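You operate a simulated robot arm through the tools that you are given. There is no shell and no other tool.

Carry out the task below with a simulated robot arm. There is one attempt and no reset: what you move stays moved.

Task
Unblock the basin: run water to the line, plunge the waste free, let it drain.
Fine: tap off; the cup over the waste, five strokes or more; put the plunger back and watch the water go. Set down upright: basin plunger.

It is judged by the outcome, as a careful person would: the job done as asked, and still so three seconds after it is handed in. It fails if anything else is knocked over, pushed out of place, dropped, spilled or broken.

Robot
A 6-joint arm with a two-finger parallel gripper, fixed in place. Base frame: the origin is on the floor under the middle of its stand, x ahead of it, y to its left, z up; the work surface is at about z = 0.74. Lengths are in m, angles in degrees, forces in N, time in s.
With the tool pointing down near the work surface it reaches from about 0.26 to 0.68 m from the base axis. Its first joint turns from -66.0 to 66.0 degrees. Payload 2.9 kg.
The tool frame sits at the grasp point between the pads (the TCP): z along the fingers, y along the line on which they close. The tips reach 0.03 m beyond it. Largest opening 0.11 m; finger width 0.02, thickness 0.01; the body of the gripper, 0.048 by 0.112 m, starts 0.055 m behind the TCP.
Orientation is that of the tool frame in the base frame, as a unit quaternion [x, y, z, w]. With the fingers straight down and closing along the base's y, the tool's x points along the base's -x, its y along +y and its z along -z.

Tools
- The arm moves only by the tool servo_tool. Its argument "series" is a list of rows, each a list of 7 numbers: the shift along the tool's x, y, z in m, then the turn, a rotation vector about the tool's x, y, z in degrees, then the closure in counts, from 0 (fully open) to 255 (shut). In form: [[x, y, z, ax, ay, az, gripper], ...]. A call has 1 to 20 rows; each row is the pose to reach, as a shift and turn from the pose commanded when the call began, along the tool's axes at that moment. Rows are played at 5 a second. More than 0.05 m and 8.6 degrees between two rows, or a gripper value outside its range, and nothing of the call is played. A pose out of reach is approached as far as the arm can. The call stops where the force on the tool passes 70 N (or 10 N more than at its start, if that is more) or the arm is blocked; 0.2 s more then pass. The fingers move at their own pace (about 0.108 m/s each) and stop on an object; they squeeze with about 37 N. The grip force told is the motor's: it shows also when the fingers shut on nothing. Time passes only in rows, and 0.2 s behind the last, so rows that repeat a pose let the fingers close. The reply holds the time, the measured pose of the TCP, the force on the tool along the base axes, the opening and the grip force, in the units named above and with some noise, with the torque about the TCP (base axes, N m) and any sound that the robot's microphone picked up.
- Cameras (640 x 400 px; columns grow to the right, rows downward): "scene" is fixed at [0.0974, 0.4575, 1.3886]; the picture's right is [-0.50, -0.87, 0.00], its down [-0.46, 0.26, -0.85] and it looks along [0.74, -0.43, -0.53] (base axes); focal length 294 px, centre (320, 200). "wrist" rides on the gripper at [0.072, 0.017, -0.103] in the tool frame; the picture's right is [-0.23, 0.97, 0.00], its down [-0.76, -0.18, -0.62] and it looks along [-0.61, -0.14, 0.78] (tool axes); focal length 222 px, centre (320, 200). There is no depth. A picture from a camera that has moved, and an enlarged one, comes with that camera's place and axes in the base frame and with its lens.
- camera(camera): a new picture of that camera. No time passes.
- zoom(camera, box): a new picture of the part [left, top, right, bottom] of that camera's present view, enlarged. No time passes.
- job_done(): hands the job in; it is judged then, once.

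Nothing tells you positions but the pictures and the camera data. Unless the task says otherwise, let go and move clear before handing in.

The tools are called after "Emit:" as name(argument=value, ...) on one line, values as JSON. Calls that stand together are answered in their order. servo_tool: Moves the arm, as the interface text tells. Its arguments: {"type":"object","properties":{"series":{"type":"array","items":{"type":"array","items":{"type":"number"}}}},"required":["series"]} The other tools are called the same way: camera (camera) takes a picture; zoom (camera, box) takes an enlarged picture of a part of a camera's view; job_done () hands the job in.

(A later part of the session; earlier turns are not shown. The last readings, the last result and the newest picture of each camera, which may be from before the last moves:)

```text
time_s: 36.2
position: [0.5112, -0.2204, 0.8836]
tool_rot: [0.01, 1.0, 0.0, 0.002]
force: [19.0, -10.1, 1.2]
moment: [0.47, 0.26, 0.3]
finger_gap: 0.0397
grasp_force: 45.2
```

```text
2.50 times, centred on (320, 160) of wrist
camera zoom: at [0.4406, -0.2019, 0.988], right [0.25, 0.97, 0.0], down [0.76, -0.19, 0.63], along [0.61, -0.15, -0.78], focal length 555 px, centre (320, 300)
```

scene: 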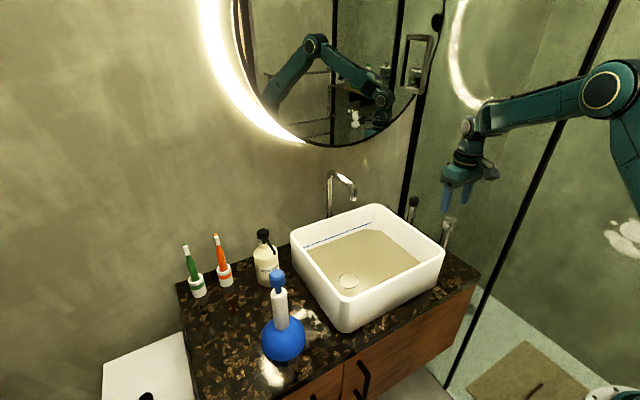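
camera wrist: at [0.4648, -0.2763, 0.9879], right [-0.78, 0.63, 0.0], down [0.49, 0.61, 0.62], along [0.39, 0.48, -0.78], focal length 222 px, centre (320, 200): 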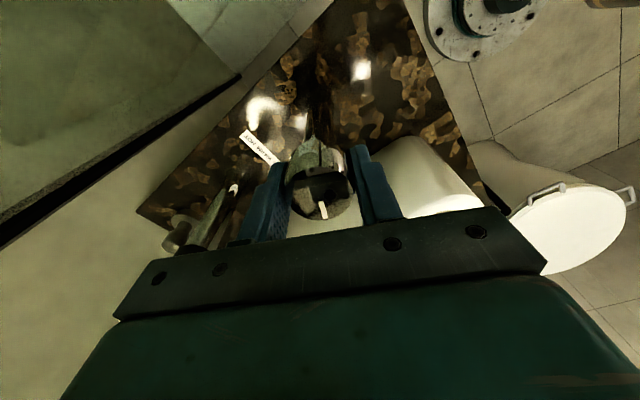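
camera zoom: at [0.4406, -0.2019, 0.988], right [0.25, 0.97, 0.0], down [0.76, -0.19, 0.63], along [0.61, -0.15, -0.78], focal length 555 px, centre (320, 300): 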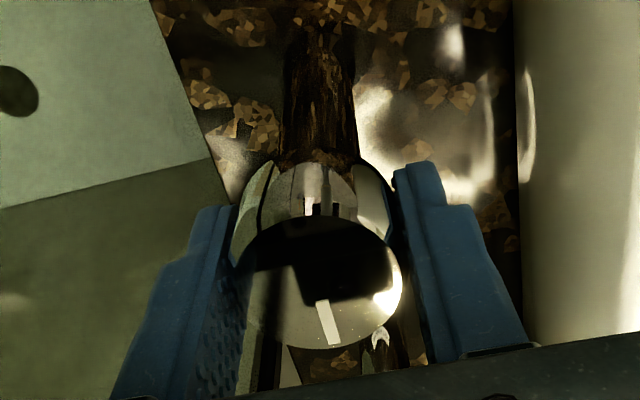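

Water is now well onto the line and the stream has stopped. I'll confirm the spout is dry, release the knob and rise.

Emit:
servo_tool(series=[[0, 0, 0, 0, 0, 0, 150], [0, 0, 0, 0, 0, 0, 93], [0, 0, 0, 0, 0, 0, 93], [0, 0, -0.03, 0, 0, 0, 93], [0, 0, -0.07, 0, 0, 0, 93], [0, 0, -0.11, 0, 0, 0, 93], [0, 0, -0.15, 0, 0, 0, 93], [0, 0, -0.19, 0, 0, 0, 93], [0, 0, -0.23, 0, 0, 0, 93]])

Emit:
zoom(camera="scene", box=[310, 155, 370, 225])

Emit:
zoom(camera="wrist", box=[200, 60, 440, 220])

Emit:
zoom(camera="scene", box=[390, 185, 490, 285])

Emit:
zoom(camera="scene", box=[345, 215, 385, 240])

```text
time_s: 38.2
position: [0.5112, -0.2187, 1.1164]
tool_rot: [0.008, 1.0, 0.0, -0.002]
force: [-1.1, -0.1, 0.6]
moment: [0.01, -0.01, 0.0]
finger_gap: 0.0699
grasp_force: 0.1
```

```text
5.71 times, centred on (340, 190) of scene
camera zoom: at [0.0973, 0.4575, 1.3886], right [-0.5, -0.87, 0.0], down [-0.46, 0.26, -0.85], along [0.74, -0.43, -0.53], focal length 1677 px, centre (206, 257)
```

zoom: 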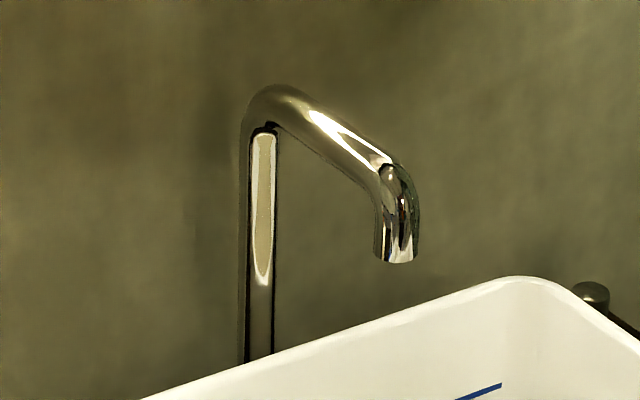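

```text
2.50 times, centred on (320, 140) of wrist
camera zoom: at [0.4393, -0.1999, 1.2202], right [0.24, 0.97, 0.0], down [0.76, -0.19, 0.62], along [0.6, -0.15, -0.78], focal length 555 px, centre (320, 350)
```

zoom: 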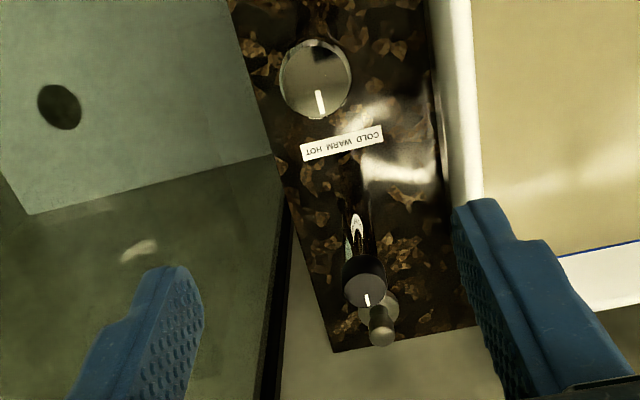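

```text
4.00 times, centred on (440, 235) of scene
camera zoom: at [0.0973, 0.4575, 1.3886], right [-0.5, -0.87, 0.0], down [-0.46, 0.26, -0.85], along [0.74, -0.43, -0.53], focal length 1174 px, centre (-160, 60)
```

zoom: 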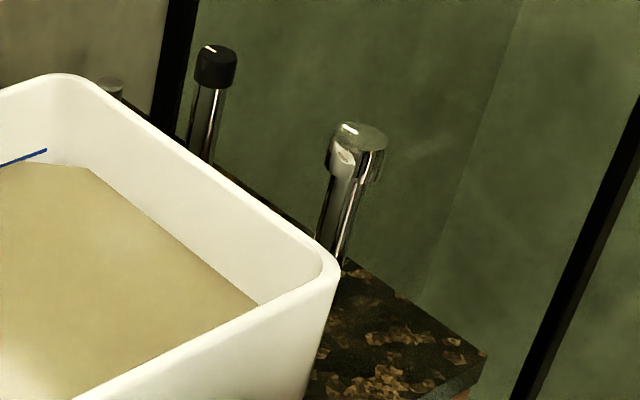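

```text
16.00 times, centred on (365, 228) of scene
camera zoom: at [0.0973, 0.4575, 1.3886], right [-0.5, -0.87, 0.0], down [-0.46, 0.26, -0.85], along [0.74, -0.43, -0.53], focal length 4696 px, centre (-400, -240)
```

zoom: 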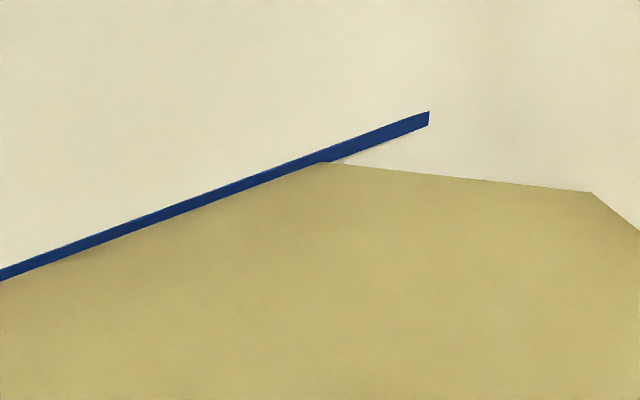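

The tap is off, its knob is back at its mark, and the water is at the line. Next I'll cross high above the basin towards the plunger for a close look before grasping.

Emit:
servo_tool(series=[[0.003, 0.043, 0, 0, 0, -0.5, 60], [0.006, 0.086, 0, 0, 0, -1, 30], [0.01, 0.129, 0, 0, 0, -1, 0], [0.013, 0.172, 0, 0, 0, -1, 0], [0.017, 0.215, 0, 0, 0, -1, 0], [0.02, 0.258, 0, 0, 0, -1, 0], [0.023, 0.301, 0, 0, 0, -1, 0], [0.027, 0.344, 0, 0, 0, -1, 0], [0.03, 0.387, 0, 0, 0, -1, 0], [0.033, 0.43, 0, 0, 0, -1, 0], [0.037, 0.473, 0, 0, 0, -1, 0], [0.04, 0.515, 0, 0, 0, -1, 0], [0.04, 0.515, 0, 0, 0, -1, 0]])

Emit:
camera(camera="wrist")

Emit:
camera(camera="scene")

```text
time_s: 41.0
position: [0.4791, 0.2953, 1.1158]
tool_rot: [-0.001, 1.0, 0.0, 0.0]
force: [-0.4, -0.1, -0.8]
moment: [-0.02, 0.0, 0.02]
finger_gap: 0.1102
grasp_force: 0.0
```

```text
taken
camera wrist: at [0.4079, 0.312, 1.2189], right [0.23, 0.97, 0.0], down [0.76, -0.18, 0.62], along [0.61, -0.14, -0.78], focal length 222 px, centre (320, 200)
```

wrist: 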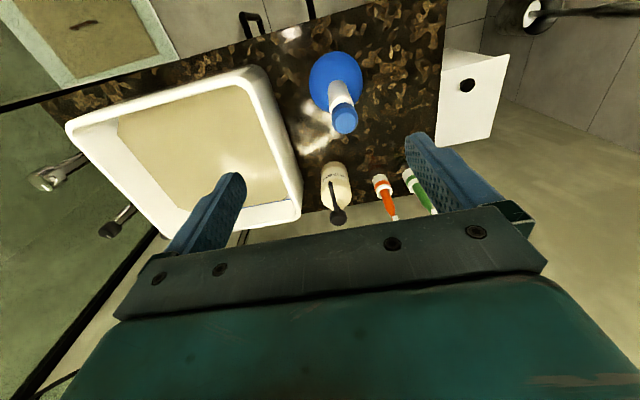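

```text
taken
```

scene: 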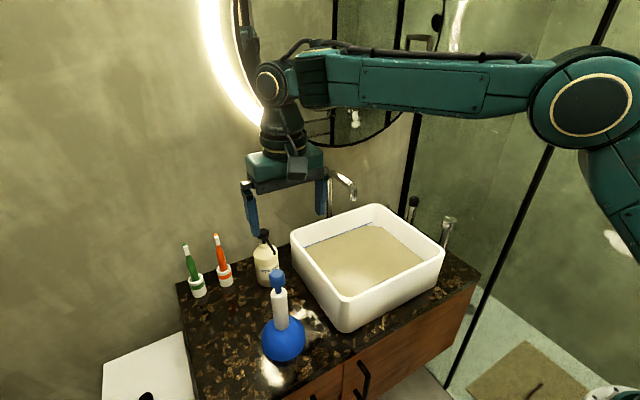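

Emit:
zoom(camera="wrist", box=[290, 30, 400, 150])

Emit:
zoom(camera="scene", box=[240, 255, 330, 370])

```text
3.33 times, centred on (345, 90) of wrist
camera zoom: at [0.4079, 0.312, 1.2189], right [0.23, 0.97, 0.0], down [0.76, -0.18, 0.62], along [0.61, -0.14, -0.78], focal length 740 px, centre (237, 567)
```

zoom: 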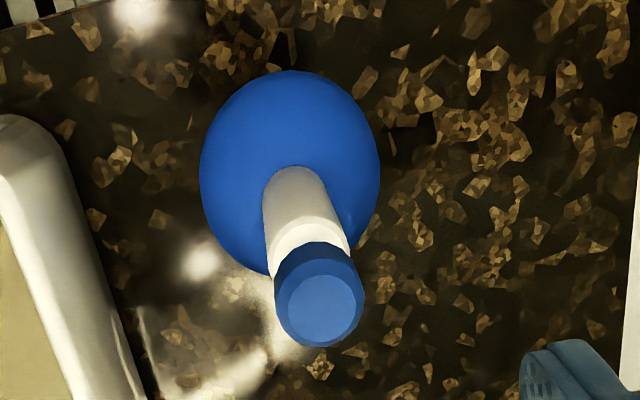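

```text
3.48 times, centred on (285, 312) of scene
camera zoom: at [0.0973, 0.4575, 1.3886], right [-0.5, -0.87, 0.0], down [-0.46, 0.26, -0.85], along [0.74, -0.43, -0.53], focal length 1021 px, centre (442, -191)
```

zoom: 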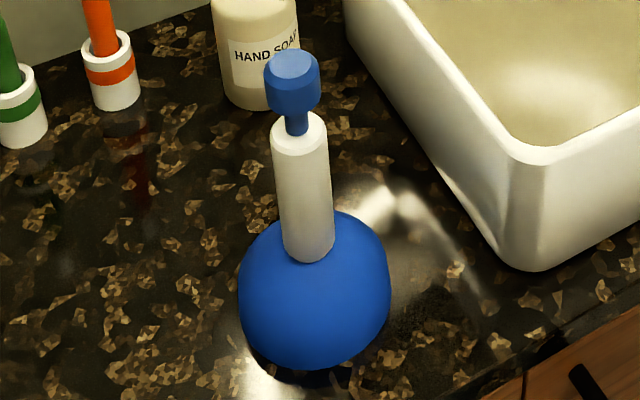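

The plunger's axis is near (0.504, 0.320). Its knob top is at z≈0.957, with the white handle starting at about 0.90, and both are about 32 mm thick. I'll hover over it and check centring.

Emit:
servo_tool(series=[[-0.012, 0.012, 0.03, 0, 0, 0, 40], [-0.025, 0.025, 0.06, 0, 0, 0, 80], [-0.025, 0.025, 0.09, 0, 0, 0, 80], [-0.025, 0.025, 0.1, 0, 0, 0, 80], [-0.025, 0.025, 0.1, 0, 0, 0, 80]])

Emit:
zoom(camera="wrist", box=[200, 60, 440, 220])

Emit:
zoom(camera="scene", box=[200, 180, 360, 370])

```text
time_s: 42.2
position: [0.506, 0.3216, 1.0152]
tool_rot: [0.0, 1.0, 0.001, 0.001]
force: [-0.5, 0.7, 0.6]
moment: [-0.01, 0.0, -0.02]
finger_gap: 0.0755
grasp_force: 0.0
```

```text
2.50 times, centred on (320, 140) of wrist
camera zoom: at [0.4342, 0.3376, 1.1182], right [0.23, 0.97, 0.0], down [0.76, -0.18, 0.62], along [0.61, -0.14, -0.78], focal length 555 px, centre (320, 350)
```

zoom: 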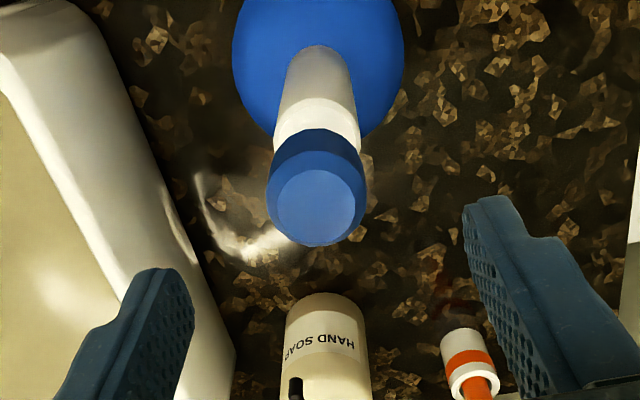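

```text
2.11 times, centred on (280, 275) of scene
camera zoom: at [0.0974, 0.4575, 1.3886], right [-0.5, -0.87, 0.0], down [-0.46, 0.26, -0.85], along [0.74, -0.43, -0.53], focal length 618 px, centre (404, 42)
```

zoom: 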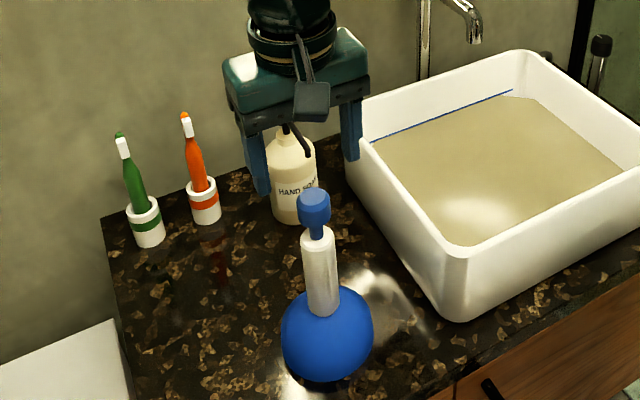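

The knob is about 2 mm off in y, which I'll correct while lowering to z≈0.908 around the knob and handle top.

Emit:
servo_tool(series=[[0.0015, -0.0023, 0.03, 0, 0, 0, 80], [0.0015, -0.0023, 0.06, 0, 0, 0, 80], [0.0015, -0.0023, 0.085, 0, 0, 0, 80], [0.0015, -0.0023, 0.1, 0, 0, 0, 80], [0.0015, -0.0023, 0.106, 0, 0, 0, 80], [0.0015, -0.0023, 0.106, 0, 0, 0, 80]])

Emit:
zoom(camera="wrist", box=[200, 80, 440, 240])

Emit:
zoom(camera="scene", box=[220, 200, 340, 370])

```text
time_s: 43.6
position: [0.5036, 0.3192, 0.9103]
tool_rot: [-0.001, 1.0, -0.001, 0.0]
force: [-0.2, 0.4, 0.2]
moment: [0.02, 0.03, -0.03]
finger_gap: 0.0755
grasp_force: 0.1
```

```text
2.50 times, centred on (320, 160) of wrist
camera zoom: at [0.4324, 0.3359, 1.0131], right [0.23, 0.97, 0.0], down [0.76, -0.18, 0.62], along [0.61, -0.14, -0.78], focal length 555 px, centre (320, 300)
```

zoom: 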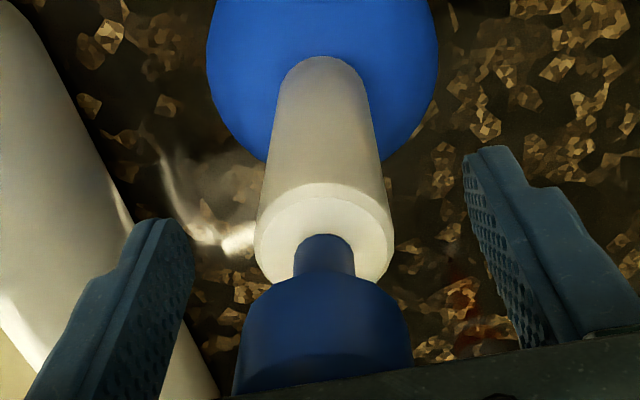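

```text
2.35 times, centred on (280, 285) of scene
camera zoom: at [0.0974, 0.4575, 1.3886], right [-0.5, -0.87, 0.0], down [-0.46, 0.26, -0.85], along [0.74, -0.43, -0.53], focal length 690 px, centre (414, 0)
```

zoom: 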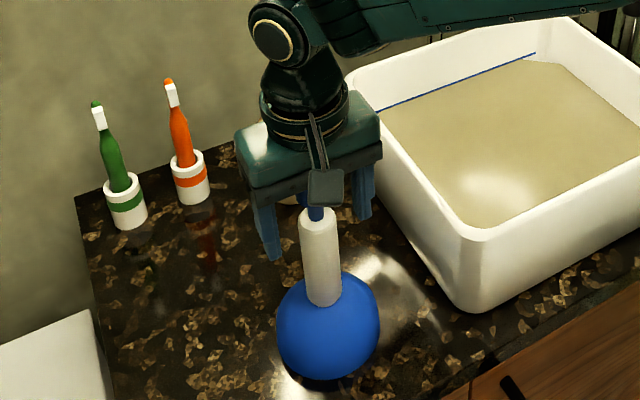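

Emit:
servo_tool(series=[[0, 0, 0, 0, 0, 0, 130], [0, 0, 0, 0, 0, 0, 170], [0, 0, 0, 0, 0, 0, 210], [0, 0, 0, 0, 0, 0, 240], [0, 0, 0, 0, 0, 0, 255], [0, 0, 0, 0, 0, 0, 255]])

Emit:
zoom(camera="wrist", box=[200, 80, 440, 240])

Emit:
zoom(camera="scene", box=[220, 200, 340, 370])

```text
time_s: 45.0
position: [0.5039, 0.3196, 0.9116]
tool_rot: [0.001, 1.0, -0.001, 0.0]
force: [-0.4, 0.8, -0.7]
moment: [0.22, -0.06, 0.08]
finger_gap: 0.033
grasp_force: 36.8
```

```text
2.50 times, centred on (320, 160) of wrist
camera zoom: at [0.4325, 0.336, 1.0134], right [0.23, 0.97, 0.0], down [0.76, -0.18, 0.62], along [0.61, -0.14, -0.78], focal length 555 px, centre (320, 300)
```

zoom: 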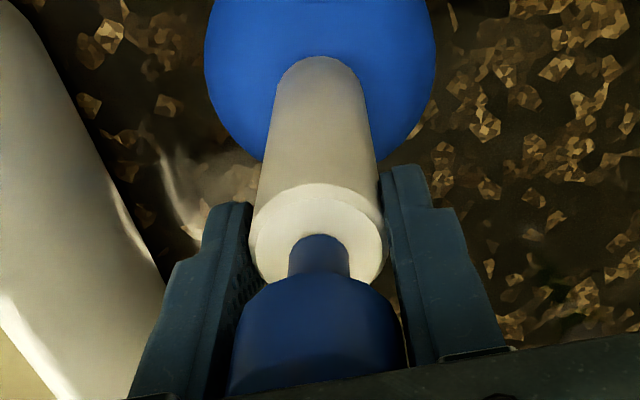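

```text
2.35 times, centred on (280, 285) of scene
camera zoom: at [0.0974, 0.4576, 1.3886], right [-0.5, -0.87, 0.0], down [-0.46, 0.26, -0.85], along [0.74, -0.43, -0.53], focal length 690 px, centre (414, 0)
```

zoom: 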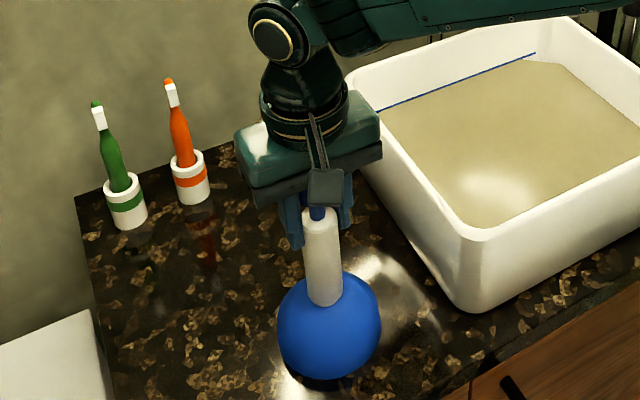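

I have a firm grip on the handle (33 mm). I'll lift straight up to clear the basin rim and check the plunger hangs straight.

Emit:
servo_tool(series=[[0, 0, -0.01, 0, 0, 0, 255], [0, 0, -0.02, 0, 0, 0, 255], [0, 0, -0.04, 0, 0, 0, 255], [0, 0, -0.06, 0, 0, 0, 255], [0, 0, -0.085, 0, 0, 0, 255], [0, 0, -0.11, 0, 0, 0, 255], [0, 0, -0.135, 0, 0, 0, 255], [0, 0, -0.155, 0, 0, 0, 255], [0, 0, -0.17, 0, 0, 0, 255], [0, 0, -0.17, 0, 0, 0, 255]])

Emit:
zoom(camera="wrist", box=[200, 80, 440, 240])

Emit:
camera(camera="scene")

```text
time_s: 47.2
position: [0.5032, 0.3219, 1.0787]
tool_rot: [0.0, 1.0, 0.001, -0.001]
force: [0.2, 0.1, -2.8]
moment: [0.02, -0.03, 0.03]
finger_gap: 0.0325
grasp_force: 36.7
```

```text
2.50 times, centred on (320, 160) of wrist
camera zoom: at [0.4326, 0.3376, 1.181], right [0.23, 0.97, 0.0], down [0.76, -0.18, 0.62], along [0.61, -0.14, -0.78], focal length 555 px, centre (320, 300)
```

zoom: 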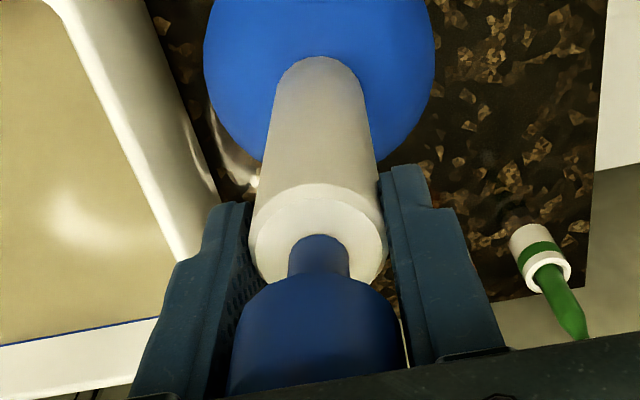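

```text
taken
```

scene: 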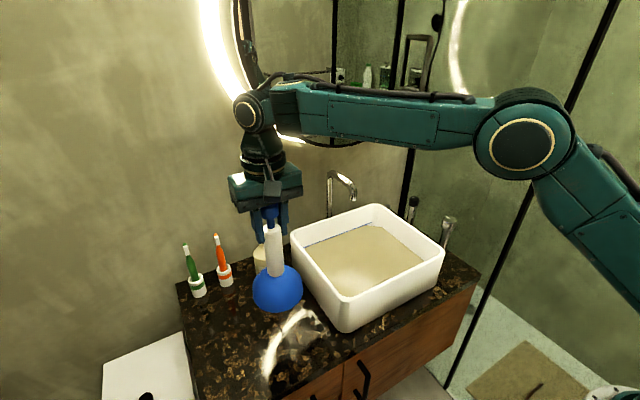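

The plunger hangs straight with its cup bottom near z=0.908, clear of the rim. I'll carry it over to the waste at (0.558, 0.101).

Emit:
servo_tool(series=[[-0.007, -0.028, 0, 0, 0, 0, 255], [-0.015, -0.06, 0, 0, 0, 0, 255], [-0.023, -0.092, 0, 0, 0, 0, 255], [-0.031, -0.124, 0, 0, 0, 0, 255], [-0.039, -0.156, 0, 0, 0, 0, 255], [-0.047, -0.188, 0, 0, 0, 0, 255], [-0.054, -0.21, 0, 0, 0, 0, 255], [-0.0545, -0.2195, 0, 0, 0, 0, 255], [-0.0545, -0.2195, 0, 0, 0, 0, 255]])

Emit:
camera(camera="wrist")

Emit:
camera(camera="scene")

```text
time_s: 49.2
position: [0.5596, 0.1004, 1.0793]
tool_rot: [0.0, 1.0, -0.001, 0.0]
force: [-0.9, -0.4, -2.1]
moment: [-0.02, -0.04, -0.01]
finger_gap: 0.0329
grasp_force: 37.1
```

```text
taken
camera wrist: at [0.4876, 0.1167, 1.1818], right [0.23, 0.97, 0.0], down [0.76, -0.18, 0.62], along [0.61, -0.14, -0.78], focal length 222 px, centre (320, 200)
```

wrist: 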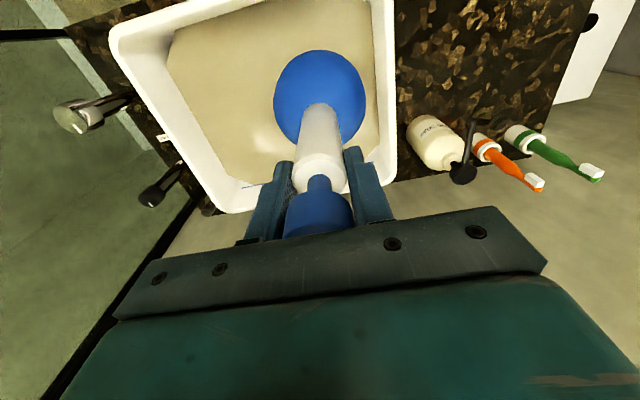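

```text
taken
```

scene: 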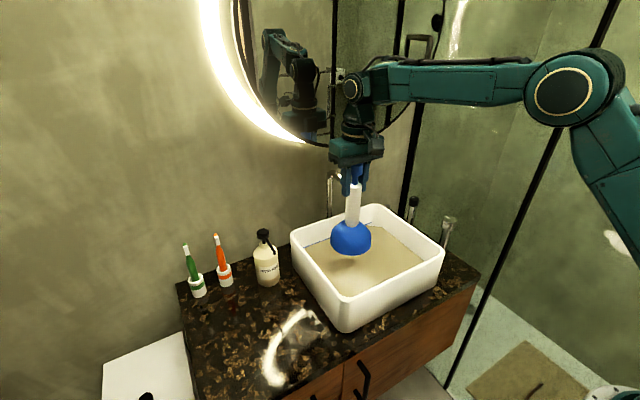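

The plunger hangs centred over the waste. I'll lower it into the water gradually, watching the force for contact.

Emit:
servo_tool(series=[[0, 0, 0.03, 0, 0, 0, 255], [0, 0, 0.06, 0, 0, 0, 255], [0, 0, 0.09, 0, 0, 0, 255], [0, 0, 0.11, 0, 0, 0, 255], [0, 0, 0.12, 0, 0, 0, 255], [0, 0, 0.128, 0, 0, 0, 255], [0, 0, 0.134, 0, 0, 0, 255], [0, 0, 0.134, 0, 0, 0, 255]])

Emit:
zoom(camera="scene", box=[280, 150, 480, 340])

Emit:
zoom(camera="wrist", box=[180, 20, 460, 240])

```text
time_s: 51.0
position: [0.5588, 0.0999, 0.9459]
tool_rot: [-0.001, 1.0, 0.0, 0.0]
force: [-1.1, -0.5, -2.0]
moment: [-0.01, -0.01, -0.04]
finger_gap: 0.0329
grasp_force: 36.7
```

```text
2.11 times, centred on (380, 245) of scene
camera zoom: at [0.0974, 0.4575, 1.3886], right [-0.5, -0.87, 0.0], down [-0.46, 0.26, -0.85], along [0.74, -0.43, -0.53], focal length 618 px, centre (194, 105)
```

zoom: 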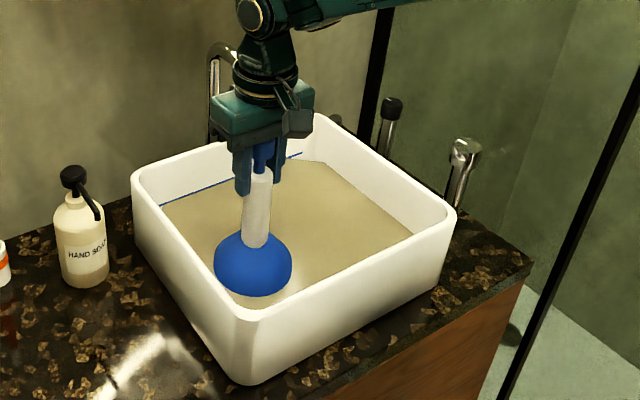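

```text
1.82 times, centred on (320, 130) of wrist
camera zoom: at [0.4874, 0.1173, 1.0491], right [0.23, 0.97, 0.0], down [0.76, -0.18, 0.62], along [0.61, -0.14, -0.78], focal length 404 px, centre (320, 327)
```

zoom: 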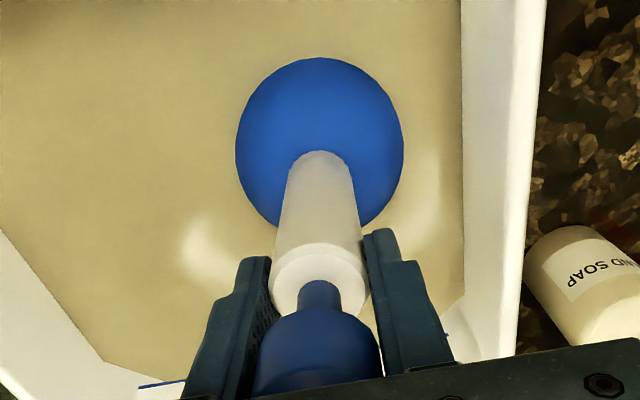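

No contact yet at TCP 0.946. I'll continue down in small steps and feel for the floor.

Emit:
servo_tool(series=[[0, 0, 0.003, 0, 0, 0, 255], [0, 0, 0.006, 0, 0, 0, 255], [0, 0, 0.009, 0, 0, 0, 255], [0, 0, 0.009, 0, 0, 0, 255]])

Emit:
zoom(camera="scene", box=[280, 150, 480, 340])

```text
time_s: 52.0
position: [0.5586, 0.1, 0.9358]
tool_rot: [0.0, 1.0, 0.0, 0.0]
force: [0.6, -1.2, -3.8]
moment: [0.01, -0.03, 0.02]
finger_gap: 0.0327
grasp_force: 37.7
```

```text
2.11 times, centred on (380, 245) of scene
camera zoom: at [0.0974, 0.4575, 1.3886], right [-0.5, -0.87, 0.0], down [-0.46, 0.26, -0.85], along [0.74, -0.43, -0.53], focal length 618 px, centre (194, 105)
```

zoom: 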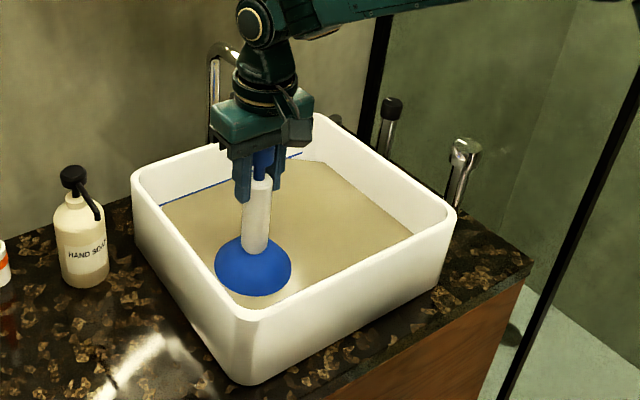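

Emit:
servo_tool(series=[[0, 0, 0.003, 0, 0, 0, 255], [0, 0, 0.006, 0, 0, 0, 255], [0, 0, 0.009, 0, 0, 0, 255], [0, 0, 0.009, 0, 0, 0, 255]])

Emit:
zoom(camera="scene", box=[280, 150, 480, 340])

```text
time_s: 53.0
position: [0.5588, 0.1, 0.9267]
tool_rot: [0.0, 1.0, 0.0, -0.001]
force: [0.6, 0.8, -2.3]
moment: [0.01, -0.03, 0.0]
finger_gap: 0.0324
grasp_force: 37.6
```

```text
2.11 times, centred on (380, 245) of scene
camera zoom: at [0.0974, 0.4575, 1.3886], right [-0.5, -0.87, 0.0], down [-0.46, 0.26, -0.85], along [0.74, -0.43, -0.53], focal length 618 px, centre (194, 105)
```

zoom: 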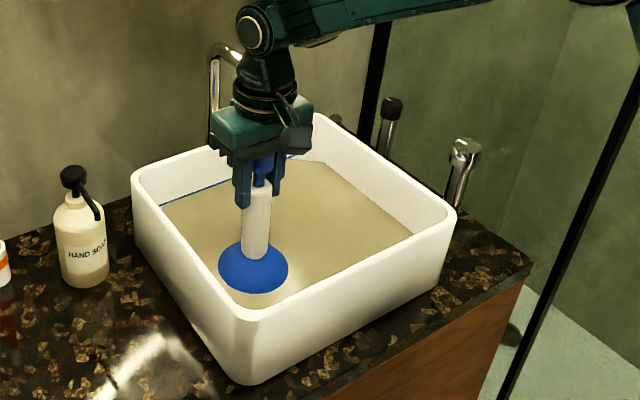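

Emit:
servo_tool(series=[[0, 0, 0.002, 0, 0, 0, 255], [0, 0, 0.004, 0, 0, 0, 255], [0, 0, 0.006, 0, 0, 0, 255], [0, 0, 0.006, 0, 0, 0, 255]])

Emit:
zoom(camera="wrist", box=[180, 20, 460, 240])

Emit:
zoom(camera="scene", box=[320, 200, 400, 320])

```text
time_s: 54.0
position: [0.558, 0.1001, 0.9219]
tool_rot: [0.0, 1.0, -0.001, 0.0]
force: [-8.5, 1.1, 22.4]
moment: [-0.35, 0.62, -0.07]
finger_gap: 0.033
grasp_force: 37.3
```

```text
1.82 times, centred on (320, 130) of wrist
camera zoom: at [0.4866, 0.1168, 1.0257], right [0.23, 0.97, 0.0], down [0.76, -0.18, 0.62], along [0.61, -0.14, -0.78], focal length 404 px, centre (320, 327)
```

zoom: 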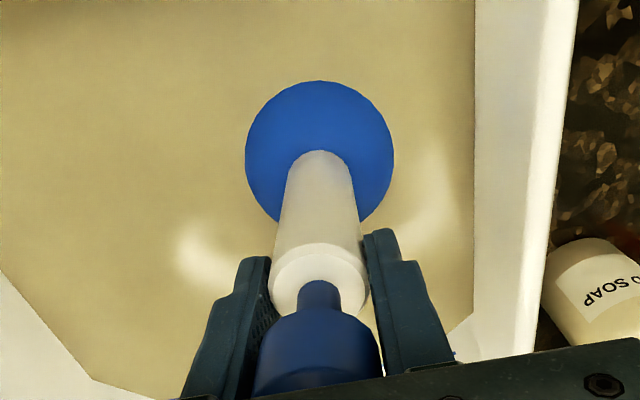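

```text
3.33 times, centred on (360, 260) of scene
camera zoom: at [0.0968, 0.4575, 1.3887], right [-0.5, -0.87, 0.0], down [-0.46, 0.26, -0.85], along [0.74, -0.43, -0.53], focal length 978 px, centre (187, 0)
```

zoom: 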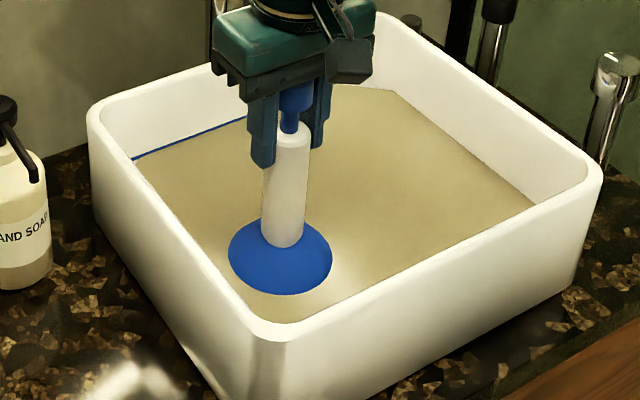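

Contact was made at TCP z≈0.922 with the cup sealed over the waste. I'll do a first pair of strokes, lifting 25–30 mm within the water and pressing back down.

Emit:
servo_tool(series=[[0, 0, -0.015, 0, 0, 0, 255], [0, 0, -0.028, 0, 0, 0, 255], [0, 0, -0.015, 0, 0, 0, 255], [0, 0, 0, 0, 0, 0, 255], [0, 0, 0.001, 0, 0, 0, 255], [0, 0, -0.015, 0, 0, 0, 255], [0, 0, -0.028, 0, 0, 0, 255], [0, 0, -0.015, 0, 0, 0, 255], [0, 0, 0, 0, 0, 0, 255], [0, 0, 0.001, 0, 0, 0, 255]])

Emit:
zoom(camera="scene", box=[280, 150, 480, 340])

Emit:
zoom(camera="wrist", box=[180, 20, 460, 240])

```text
time_s: 56.2
position: [0.5577, 0.1006, 0.9232]
tool_rot: [-0.001, 1.0, 0.0, 0.001]
force: [-15.1, -0.3, 33.1]
moment: [-0.39, 1.14, -0.08]
finger_gap: 0.0328
grasp_force: 37.2
```

```text
2.11 times, centred on (380, 245) of scene
camera zoom: at [0.0964, 0.4574, 1.3887], right [-0.5, -0.87, 0.0], down [-0.45, 0.26, -0.85], along [0.74, -0.43, -0.53], focal length 618 px, centre (194, 105)
```

zoom: 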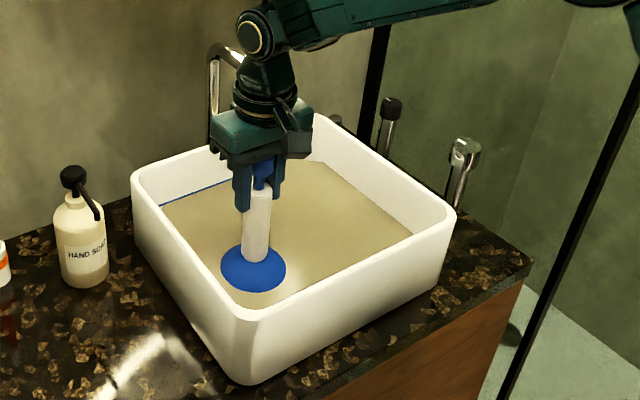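

```text
1.82 times, centred on (320, 130) of wrist
camera zoom: at [0.4853, 0.1169, 1.0256], right [0.23, 0.97, 0.0], down [0.76, -0.18, 0.62], along [0.61, -0.14, -0.78], focal length 404 px, centre (320, 327)
```

zoom: 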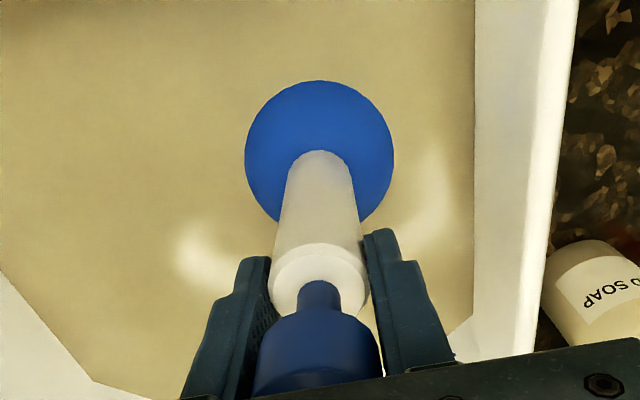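

Two strokes went well with no slip. Four more follow.

Emit:
servo_tool(series=[[0, 0, -0.015, 0, 0, 0, 255], [0, 0, -0.03, 0, 0, 0, 255], [0, 0, -0.015, 0, 0, 0, 255], [0, 0, 0, 0, 0, 0, 255], [0, 0, 0.001, 0, 0, 0, 255], [0, 0, -0.015, 0, 0, 0, 255], [0, 0, -0.03, 0, 0, 0, 255], [0, 0, -0.015, 0, 0, 0, 255], [0, 0, 0, 0, 0, 0, 255], [0, 0, 0.001, 0, 0, 0, 255], [0, 0, -0.015, 0, 0, 0, 255], [0, 0, -0.03, 0, 0, 0, 255], [0, 0, -0.015, 0, 0, 0, 255], [0, 0, 0, 0, 0, 0, 255], [0, 0, 0.001, 0, 0, 0, 255], [0, 0, -0.015, 0, 0, 0, 255], [0, 0, -0.03, 0, 0, 0, 255], [0, 0, -0.015, 0, 0, 0, 255], [0, 0, 0, 0, 0, 0, 255], [0, 0, 0.001, 0, 0, 0, 255]])

Emit:
zoom(camera="scene", box=[280, 150, 480, 340])

Emit:
zoom(camera="scene", box=[345, 215, 385, 240])

```text
time_s: 60.4
position: [0.5569, 0.0991, 0.922]
tool_rot: [0.0, 1.0, 0.0, 0.001]
force: [-16.0, -1.6, 32.3]
moment: [-0.36, 1.25, -0.06]
finger_gap: 0.033
grasp_force: 36.7
```

```text
2.11 times, centred on (380, 245) of scene
camera zoom: at [0.0964, 0.4574, 1.3887], right [-0.5, -0.87, 0.0], down [-0.45, 0.26, -0.85], along [0.74, -0.43, -0.53], focal length 618 px, centre (194, 105)
```

zoom: 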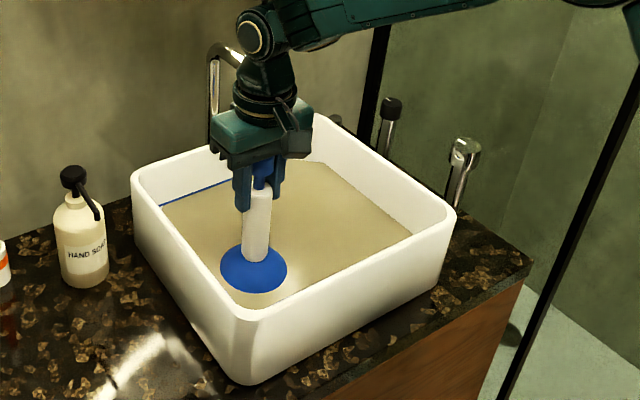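

```text
16.00 times, centred on (365, 228) of scene
camera zoom: at [0.0964, 0.4574, 1.3887], right [-0.5, -0.87, 0.0], down [-0.45, 0.26, -0.85], along [0.74, -0.43, -0.53], focal length 4696 px, centre (-400, -240)
```

zoom: 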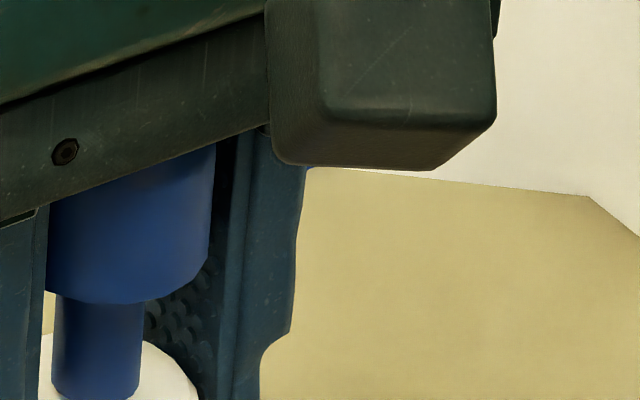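

Emit:
servo_tool(series=[[0, 0, -0.015, 0, 0, 0, 255], [0, 0, -0.03, 0, 0, 0, 255], [0, 0, -0.03, 0, 0, 0, 255], [0, 0, -0.03, 0, 0, 0, 255], [0, 0, -0.03, 0, 0, 0, 255]])

Emit:
zoom(camera="scene", box=[300, 205, 400, 265])

Emit:
zoom(camera="scene", box=[345, 215, 385, 240])

Emit:
zoom(camera="scene", box=[280, 150, 480, 340])

```text
time_s: 61.6
position: [0.5588, 0.0994, 0.948]
tool_rot: [0.0, 1.0, -0.001, 0.0]
force: [-0.1, -0.1, -3.3]
moment: [0.03, 0.01, 0.0]
finger_gap: 0.0328
grasp_force: 36.3
```

```text
6.40 times, centred on (350, 235) of scene
camera zoom: at [0.0974, 0.4575, 1.3886], right [-0.5, -0.87, 0.0], down [-0.46, 0.26, -0.85], along [0.74, -0.43, -0.53], focal length 1878 px, centre (128, -24)
```

zoom: 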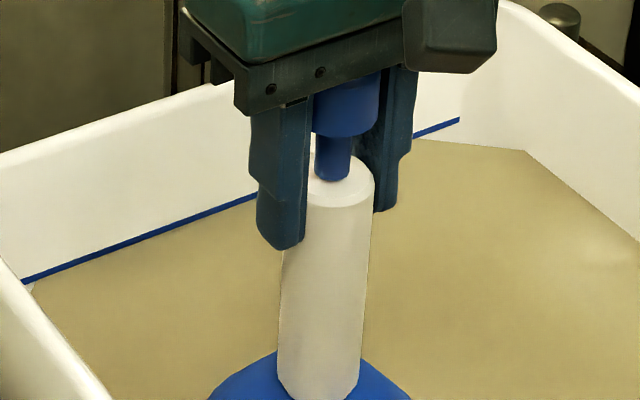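

```text
16.00 times, centred on (365, 228) of scene
camera zoom: at [0.0974, 0.4575, 1.3886], right [-0.5, -0.87, 0.0], down [-0.46, 0.26, -0.85], along [0.74, -0.43, -0.53], focal length 4696 px, centre (-400, -240)
```

zoom: 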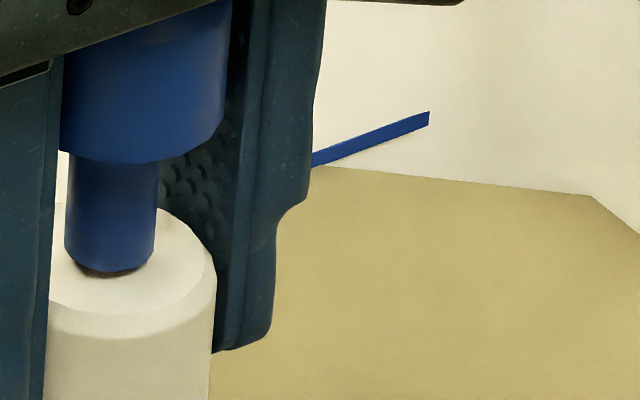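

```text
2.11 times, centred on (380, 245) of scene
camera zoom: at [0.0974, 0.4575, 1.3886], right [-0.5, -0.87, 0.0], down [-0.46, 0.26, -0.85], along [0.74, -0.43, -0.53], focal length 618 px, centre (194, 105)
```

zoom: 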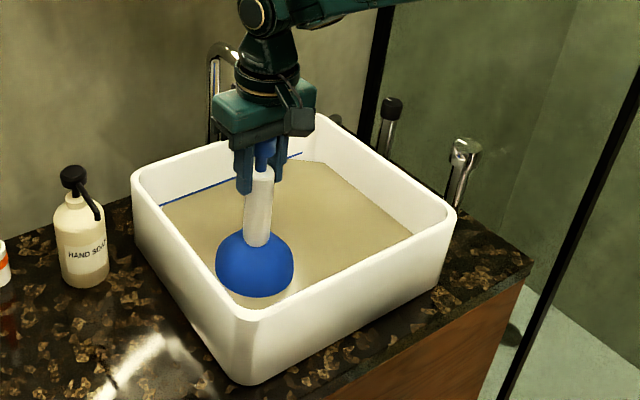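

The level seems to have dropped slightly. I'll hold the cup clear of the floor for 2 s and compare.

Emit:
servo_tool(series=[[0, 0, 0, 0, 0, 0, 255], [0, 0, 0, 0, 0, 0, 255], [0, 0, 0, 0, 0, 0, 255], [0, 0, 0, 0, 0, 0, 255], [0, 0, 0, 0, 0, 0, 255], [0, 0, 0, 0, 0, 0, 255], [0, 0, 0, 0, 0, 0, 255], [0, 0, 0, 0, 0, 0, 255], [0, 0, 0, 0, 0, 0, 255], [0, 0, 0, 0, 0, 0, 255]])

Emit:
zoom(camera="scene", box=[345, 215, 385, 240])

Emit:
zoom(camera="scene", box=[300, 205, 400, 265])

```text
time_s: 63.8
position: [0.5573, 0.1005, 0.9477]
tool_rot: [0.0, 1.0, 0.0, 0.0]
force: [-0.4, 0.0, -2.9]
moment: [0.03, 0.01, -0.01]
finger_gap: 0.033
grasp_force: 36.5
```

```text
16.00 times, centred on (365, 228) of scene
camera zoom: at [0.0974, 0.4575, 1.3886], right [-0.5, -0.87, 0.0], down [-0.46, 0.26, -0.85], along [0.74, -0.43, -0.53], focal length 4696 px, centre (-400, -240)
```

zoom: 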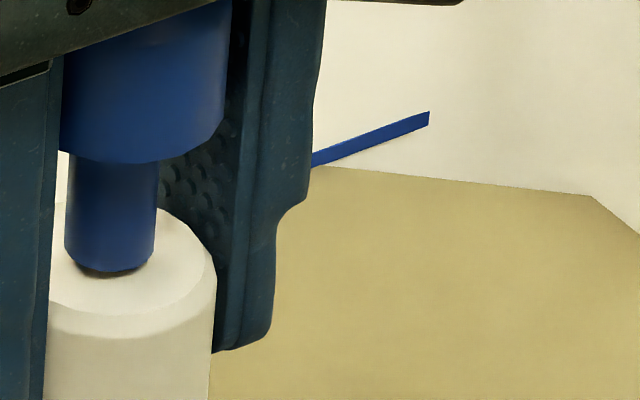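

```text
6.40 times, centred on (350, 235) of scene
camera zoom: at [0.0974, 0.4575, 1.3886], right [-0.5, -0.87, 0.0], down [-0.46, 0.26, -0.85], along [0.74, -0.43, -0.53], focal length 1878 px, centre (128, -24)
```

zoom: 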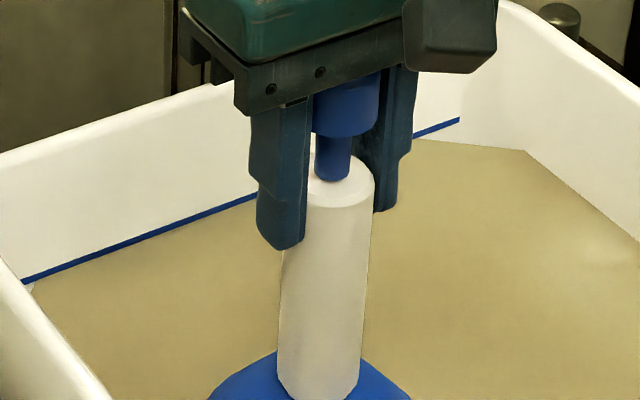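

The level stays put while the cup hovers near the floor. I'll raise it clear of the water, still inside the basin, and see whether the waste now drains.

Emit:
servo_tool(series=[[0, 0, -0.015, 0, 0, 0, 255], [0, 0, -0.03, 0, 0, 0, 255], [0, 0, -0.045, 0, 0, 0, 255], [0, 0, -0.055, 0, 0, 0, 255], [0, 0, -0.055, 0, 0, 0, 255], [0, 0, -0.055, 0, 0, 0, 255], [0, 0, -0.055, 0, 0, 0, 255], [0, 0, -0.055, 0, 0, 0, 255], [0, 0, -0.055, 0, 0, 0, 255], [0, 0, -0.055, 0, 0, 0, 255], [0, 0, -0.055, 0, 0, 0, 255], [0, 0, -0.055, 0, 0, 0, 255]])

Emit:
zoom(camera="scene", box=[345, 215, 385, 240])

Emit:
zoom(camera="scene", box=[280, 150, 480, 340])

Emit:
camera(camera="wrist")

```text
time_s: 66.4
position: [0.5574, 0.0999, 1.0035]
tool_rot: [0.0, 1.0, 0.001, 0.0]
force: [-0.1, -0.6, -3.4]
moment: [-0.01, 0.0, 0.02]
finger_gap: 0.0329
grasp_force: 37.2
```

```text
16.00 times, centred on (365, 228) of scene
camera zoom: at [0.0974, 0.4575, 1.3886], right [-0.5, -0.87, 0.0], down [-0.46, 0.26, -0.85], along [0.74, -0.43, -0.53], focal length 4696 px, centre (-400, -240)
```

zoom: 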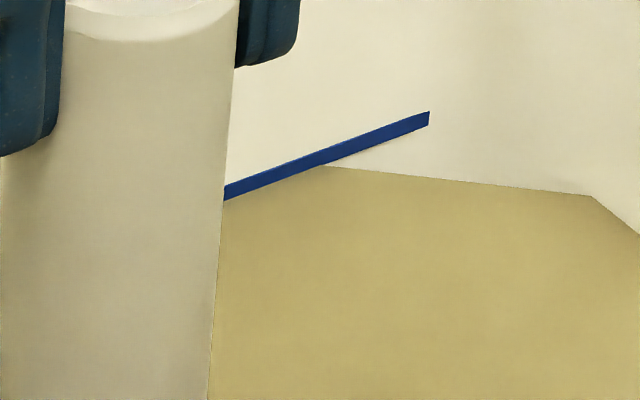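

```text
2.11 times, centred on (380, 245) of scene
camera zoom: at [0.0974, 0.4575, 1.3886], right [-0.5, -0.87, 0.0], down [-0.46, 0.26, -0.85], along [0.74, -0.43, -0.53], focal length 618 px, centre (194, 105)
```

zoom: 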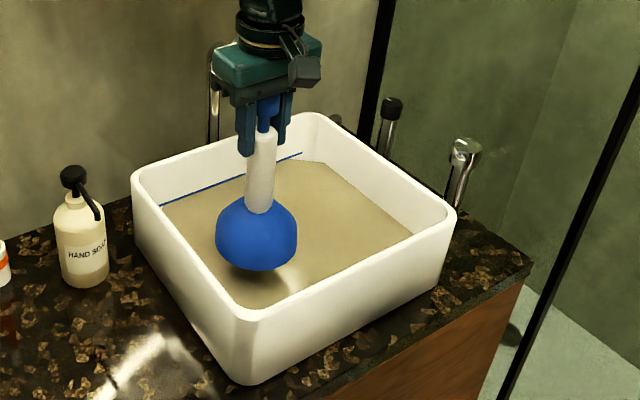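

```text
taken
camera wrist: at [0.4864, 0.1164, 1.1064], right [0.23, 0.97, 0.0], down [0.76, -0.18, 0.62], along [0.61, -0.14, -0.78], focal length 222 px, centre (320, 200)
```

wrist: 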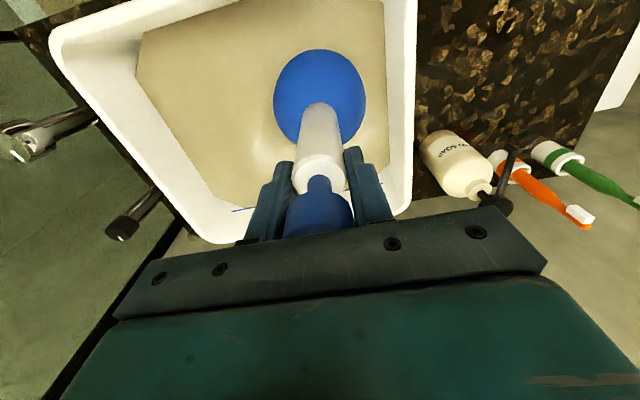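

The water isn't draining yet, so those fast strokes probably weren't full travel because the arm lags the rows. I'll redo them slower, dwelling at the top and at firm contact on the bottom.

Emit:
servo_tool(series=[[0, 0, 0.03, 0, 0, 0, 255], [0, 0, 0.06, 0, 0, 0, 255], [0, 0, 0.08, 0, 0, 0, 255], [0, 0, 0.0855, 0, 0, 0, 255], [0, 0, 0.0855, 0, 0, 0, 255], [0, 0, 0.065, 0, 0, 0, 255], [0, 0, 0.045, 0, 0, 0, 255], [0, 0, 0.045, 0, 0, 0, 255], [0, 0, 0.065, 0, 0, 0, 255], [0, 0, 0.0855, 0, 0, 0, 255], [0, 0, 0.0855, 0, 0, 0, 255], [0, 0, 0.065, 0, 0, 0, 255], [0, 0, 0.045, 0, 0, 0, 255], [0, 0, 0.045, 0, 0, 0, 255], [0, 0, 0.065, 0, 0, 0, 255], [0, 0, 0.0855, 0, 0, 0, 255], [0, 0, 0.0855, 0, 0, 0, 255]])

Emit:
zoom(camera="scene", box=[345, 215, 385, 240])

Emit:
zoom(camera="scene", box=[280, 150, 480, 340])

```text
time_s: 70.0
position: [0.5571, 0.0997, 0.9224]
tool_rot: [0.0, 1.0, 0.001, 0.002]
force: [-16.1, -3.7, 35.1]
moment: [-0.51, 1.11, -0.08]
finger_gap: 0.0329
grasp_force: 36.7
```

```text
16.00 times, centred on (365, 228) of scene
camera zoom: at [0.0964, 0.4573, 1.3888], right [-0.5, -0.87, 0.0], down [-0.45, 0.26, -0.85], along [0.74, -0.43, -0.53], focal length 4696 px, centre (-400, -240)
```

zoom: 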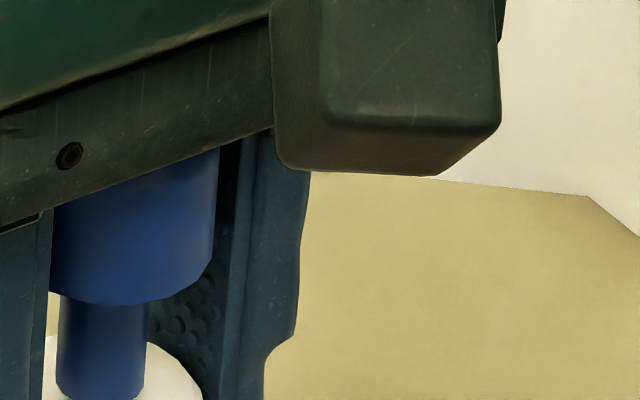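

```text
2.11 times, centred on (380, 245) of scene
camera zoom: at [0.0964, 0.4573, 1.3888], right [-0.5, -0.87, 0.0], down [-0.45, 0.26, -0.85], along [0.74, -0.43, -0.53], focal length 618 px, centre (194, 105)
```

zoom: 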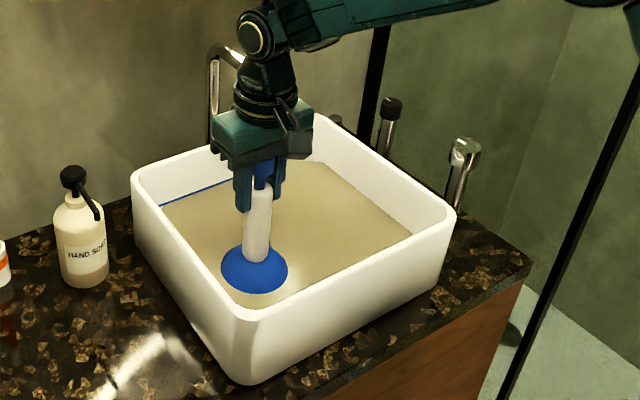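

Contact is firm each time now. I'll continue with three more full strokes with dwells.

Emit:
servo_tool(series=[[0, 0, -0.022, 0, 0, 0, 255], [0, 0, -0.044, 0, 0, 0, 255], [0, 0, -0.044, 0, 0, 0, 255], [0, 0, -0.02, 0, 0, 0, 255], [0, 0, 0, 0, 0, 0, 255], [0, 0, 0.0005, 0, 0, 0, 255], [0, 0, -0.022, 0, 0, 0, 255], [0, 0, -0.044, 0, 0, 0, 255], [0, 0, -0.044, 0, 0, 0, 255], [0, 0, -0.02, 0, 0, 0, 255], [0, 0, 0, 0, 0, 0, 255], [0, 0, 0.0005, 0, 0, 0, 255], [0, 0, -0.022, 0, 0, 0, 255], [0, 0, -0.044, 0, 0, 0, 255], [0, 0, -0.044, 0, 0, 0, 255], [0, 0, -0.02, 0, 0, 0, 255], [0, 0, 0, 0, 0, 0, 255], [0, 0, 0.0005, 0, 0, 0, 255]])

Emit:
zoom(camera="scene", box=[345, 215, 385, 240])

Emit:
zoom(camera="wrist", box=[180, 20, 460, 240])

```text
time_s: 73.8
position: [0.5576, 0.1013, 0.9212]
tool_rot: [0.0, 1.0, 0.0, 0.0]
force: [-12.6, -0.6, 27.2]
moment: [-0.38, 0.89, -0.1]
finger_gap: 0.033
grasp_force: 37.0
```

```text
16.00 times, centred on (365, 228) of scene
camera zoom: at [0.0966, 0.4574, 1.3887], right [-0.5, -0.87, 0.0], down [-0.45, 0.26, -0.85], along [0.74, -0.43, -0.53], focal length 4696 px, centre (-400, -240)
```

zoom: 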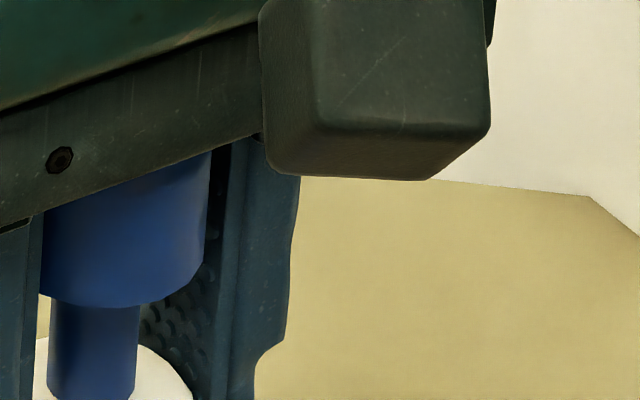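

```text
1.82 times, centred on (320, 130) of wrist
camera zoom: at [0.4855, 0.1179, 1.0245], right [0.23, 0.97, 0.0], down [0.76, -0.18, 0.62], along [0.61, -0.14, -0.78], focal length 404 px, centre (320, 327)
```

zoom: 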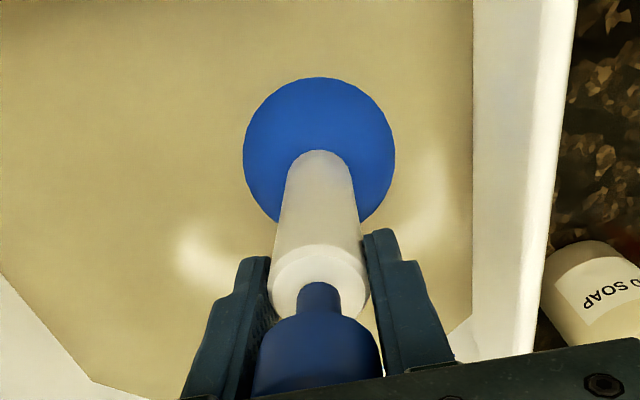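

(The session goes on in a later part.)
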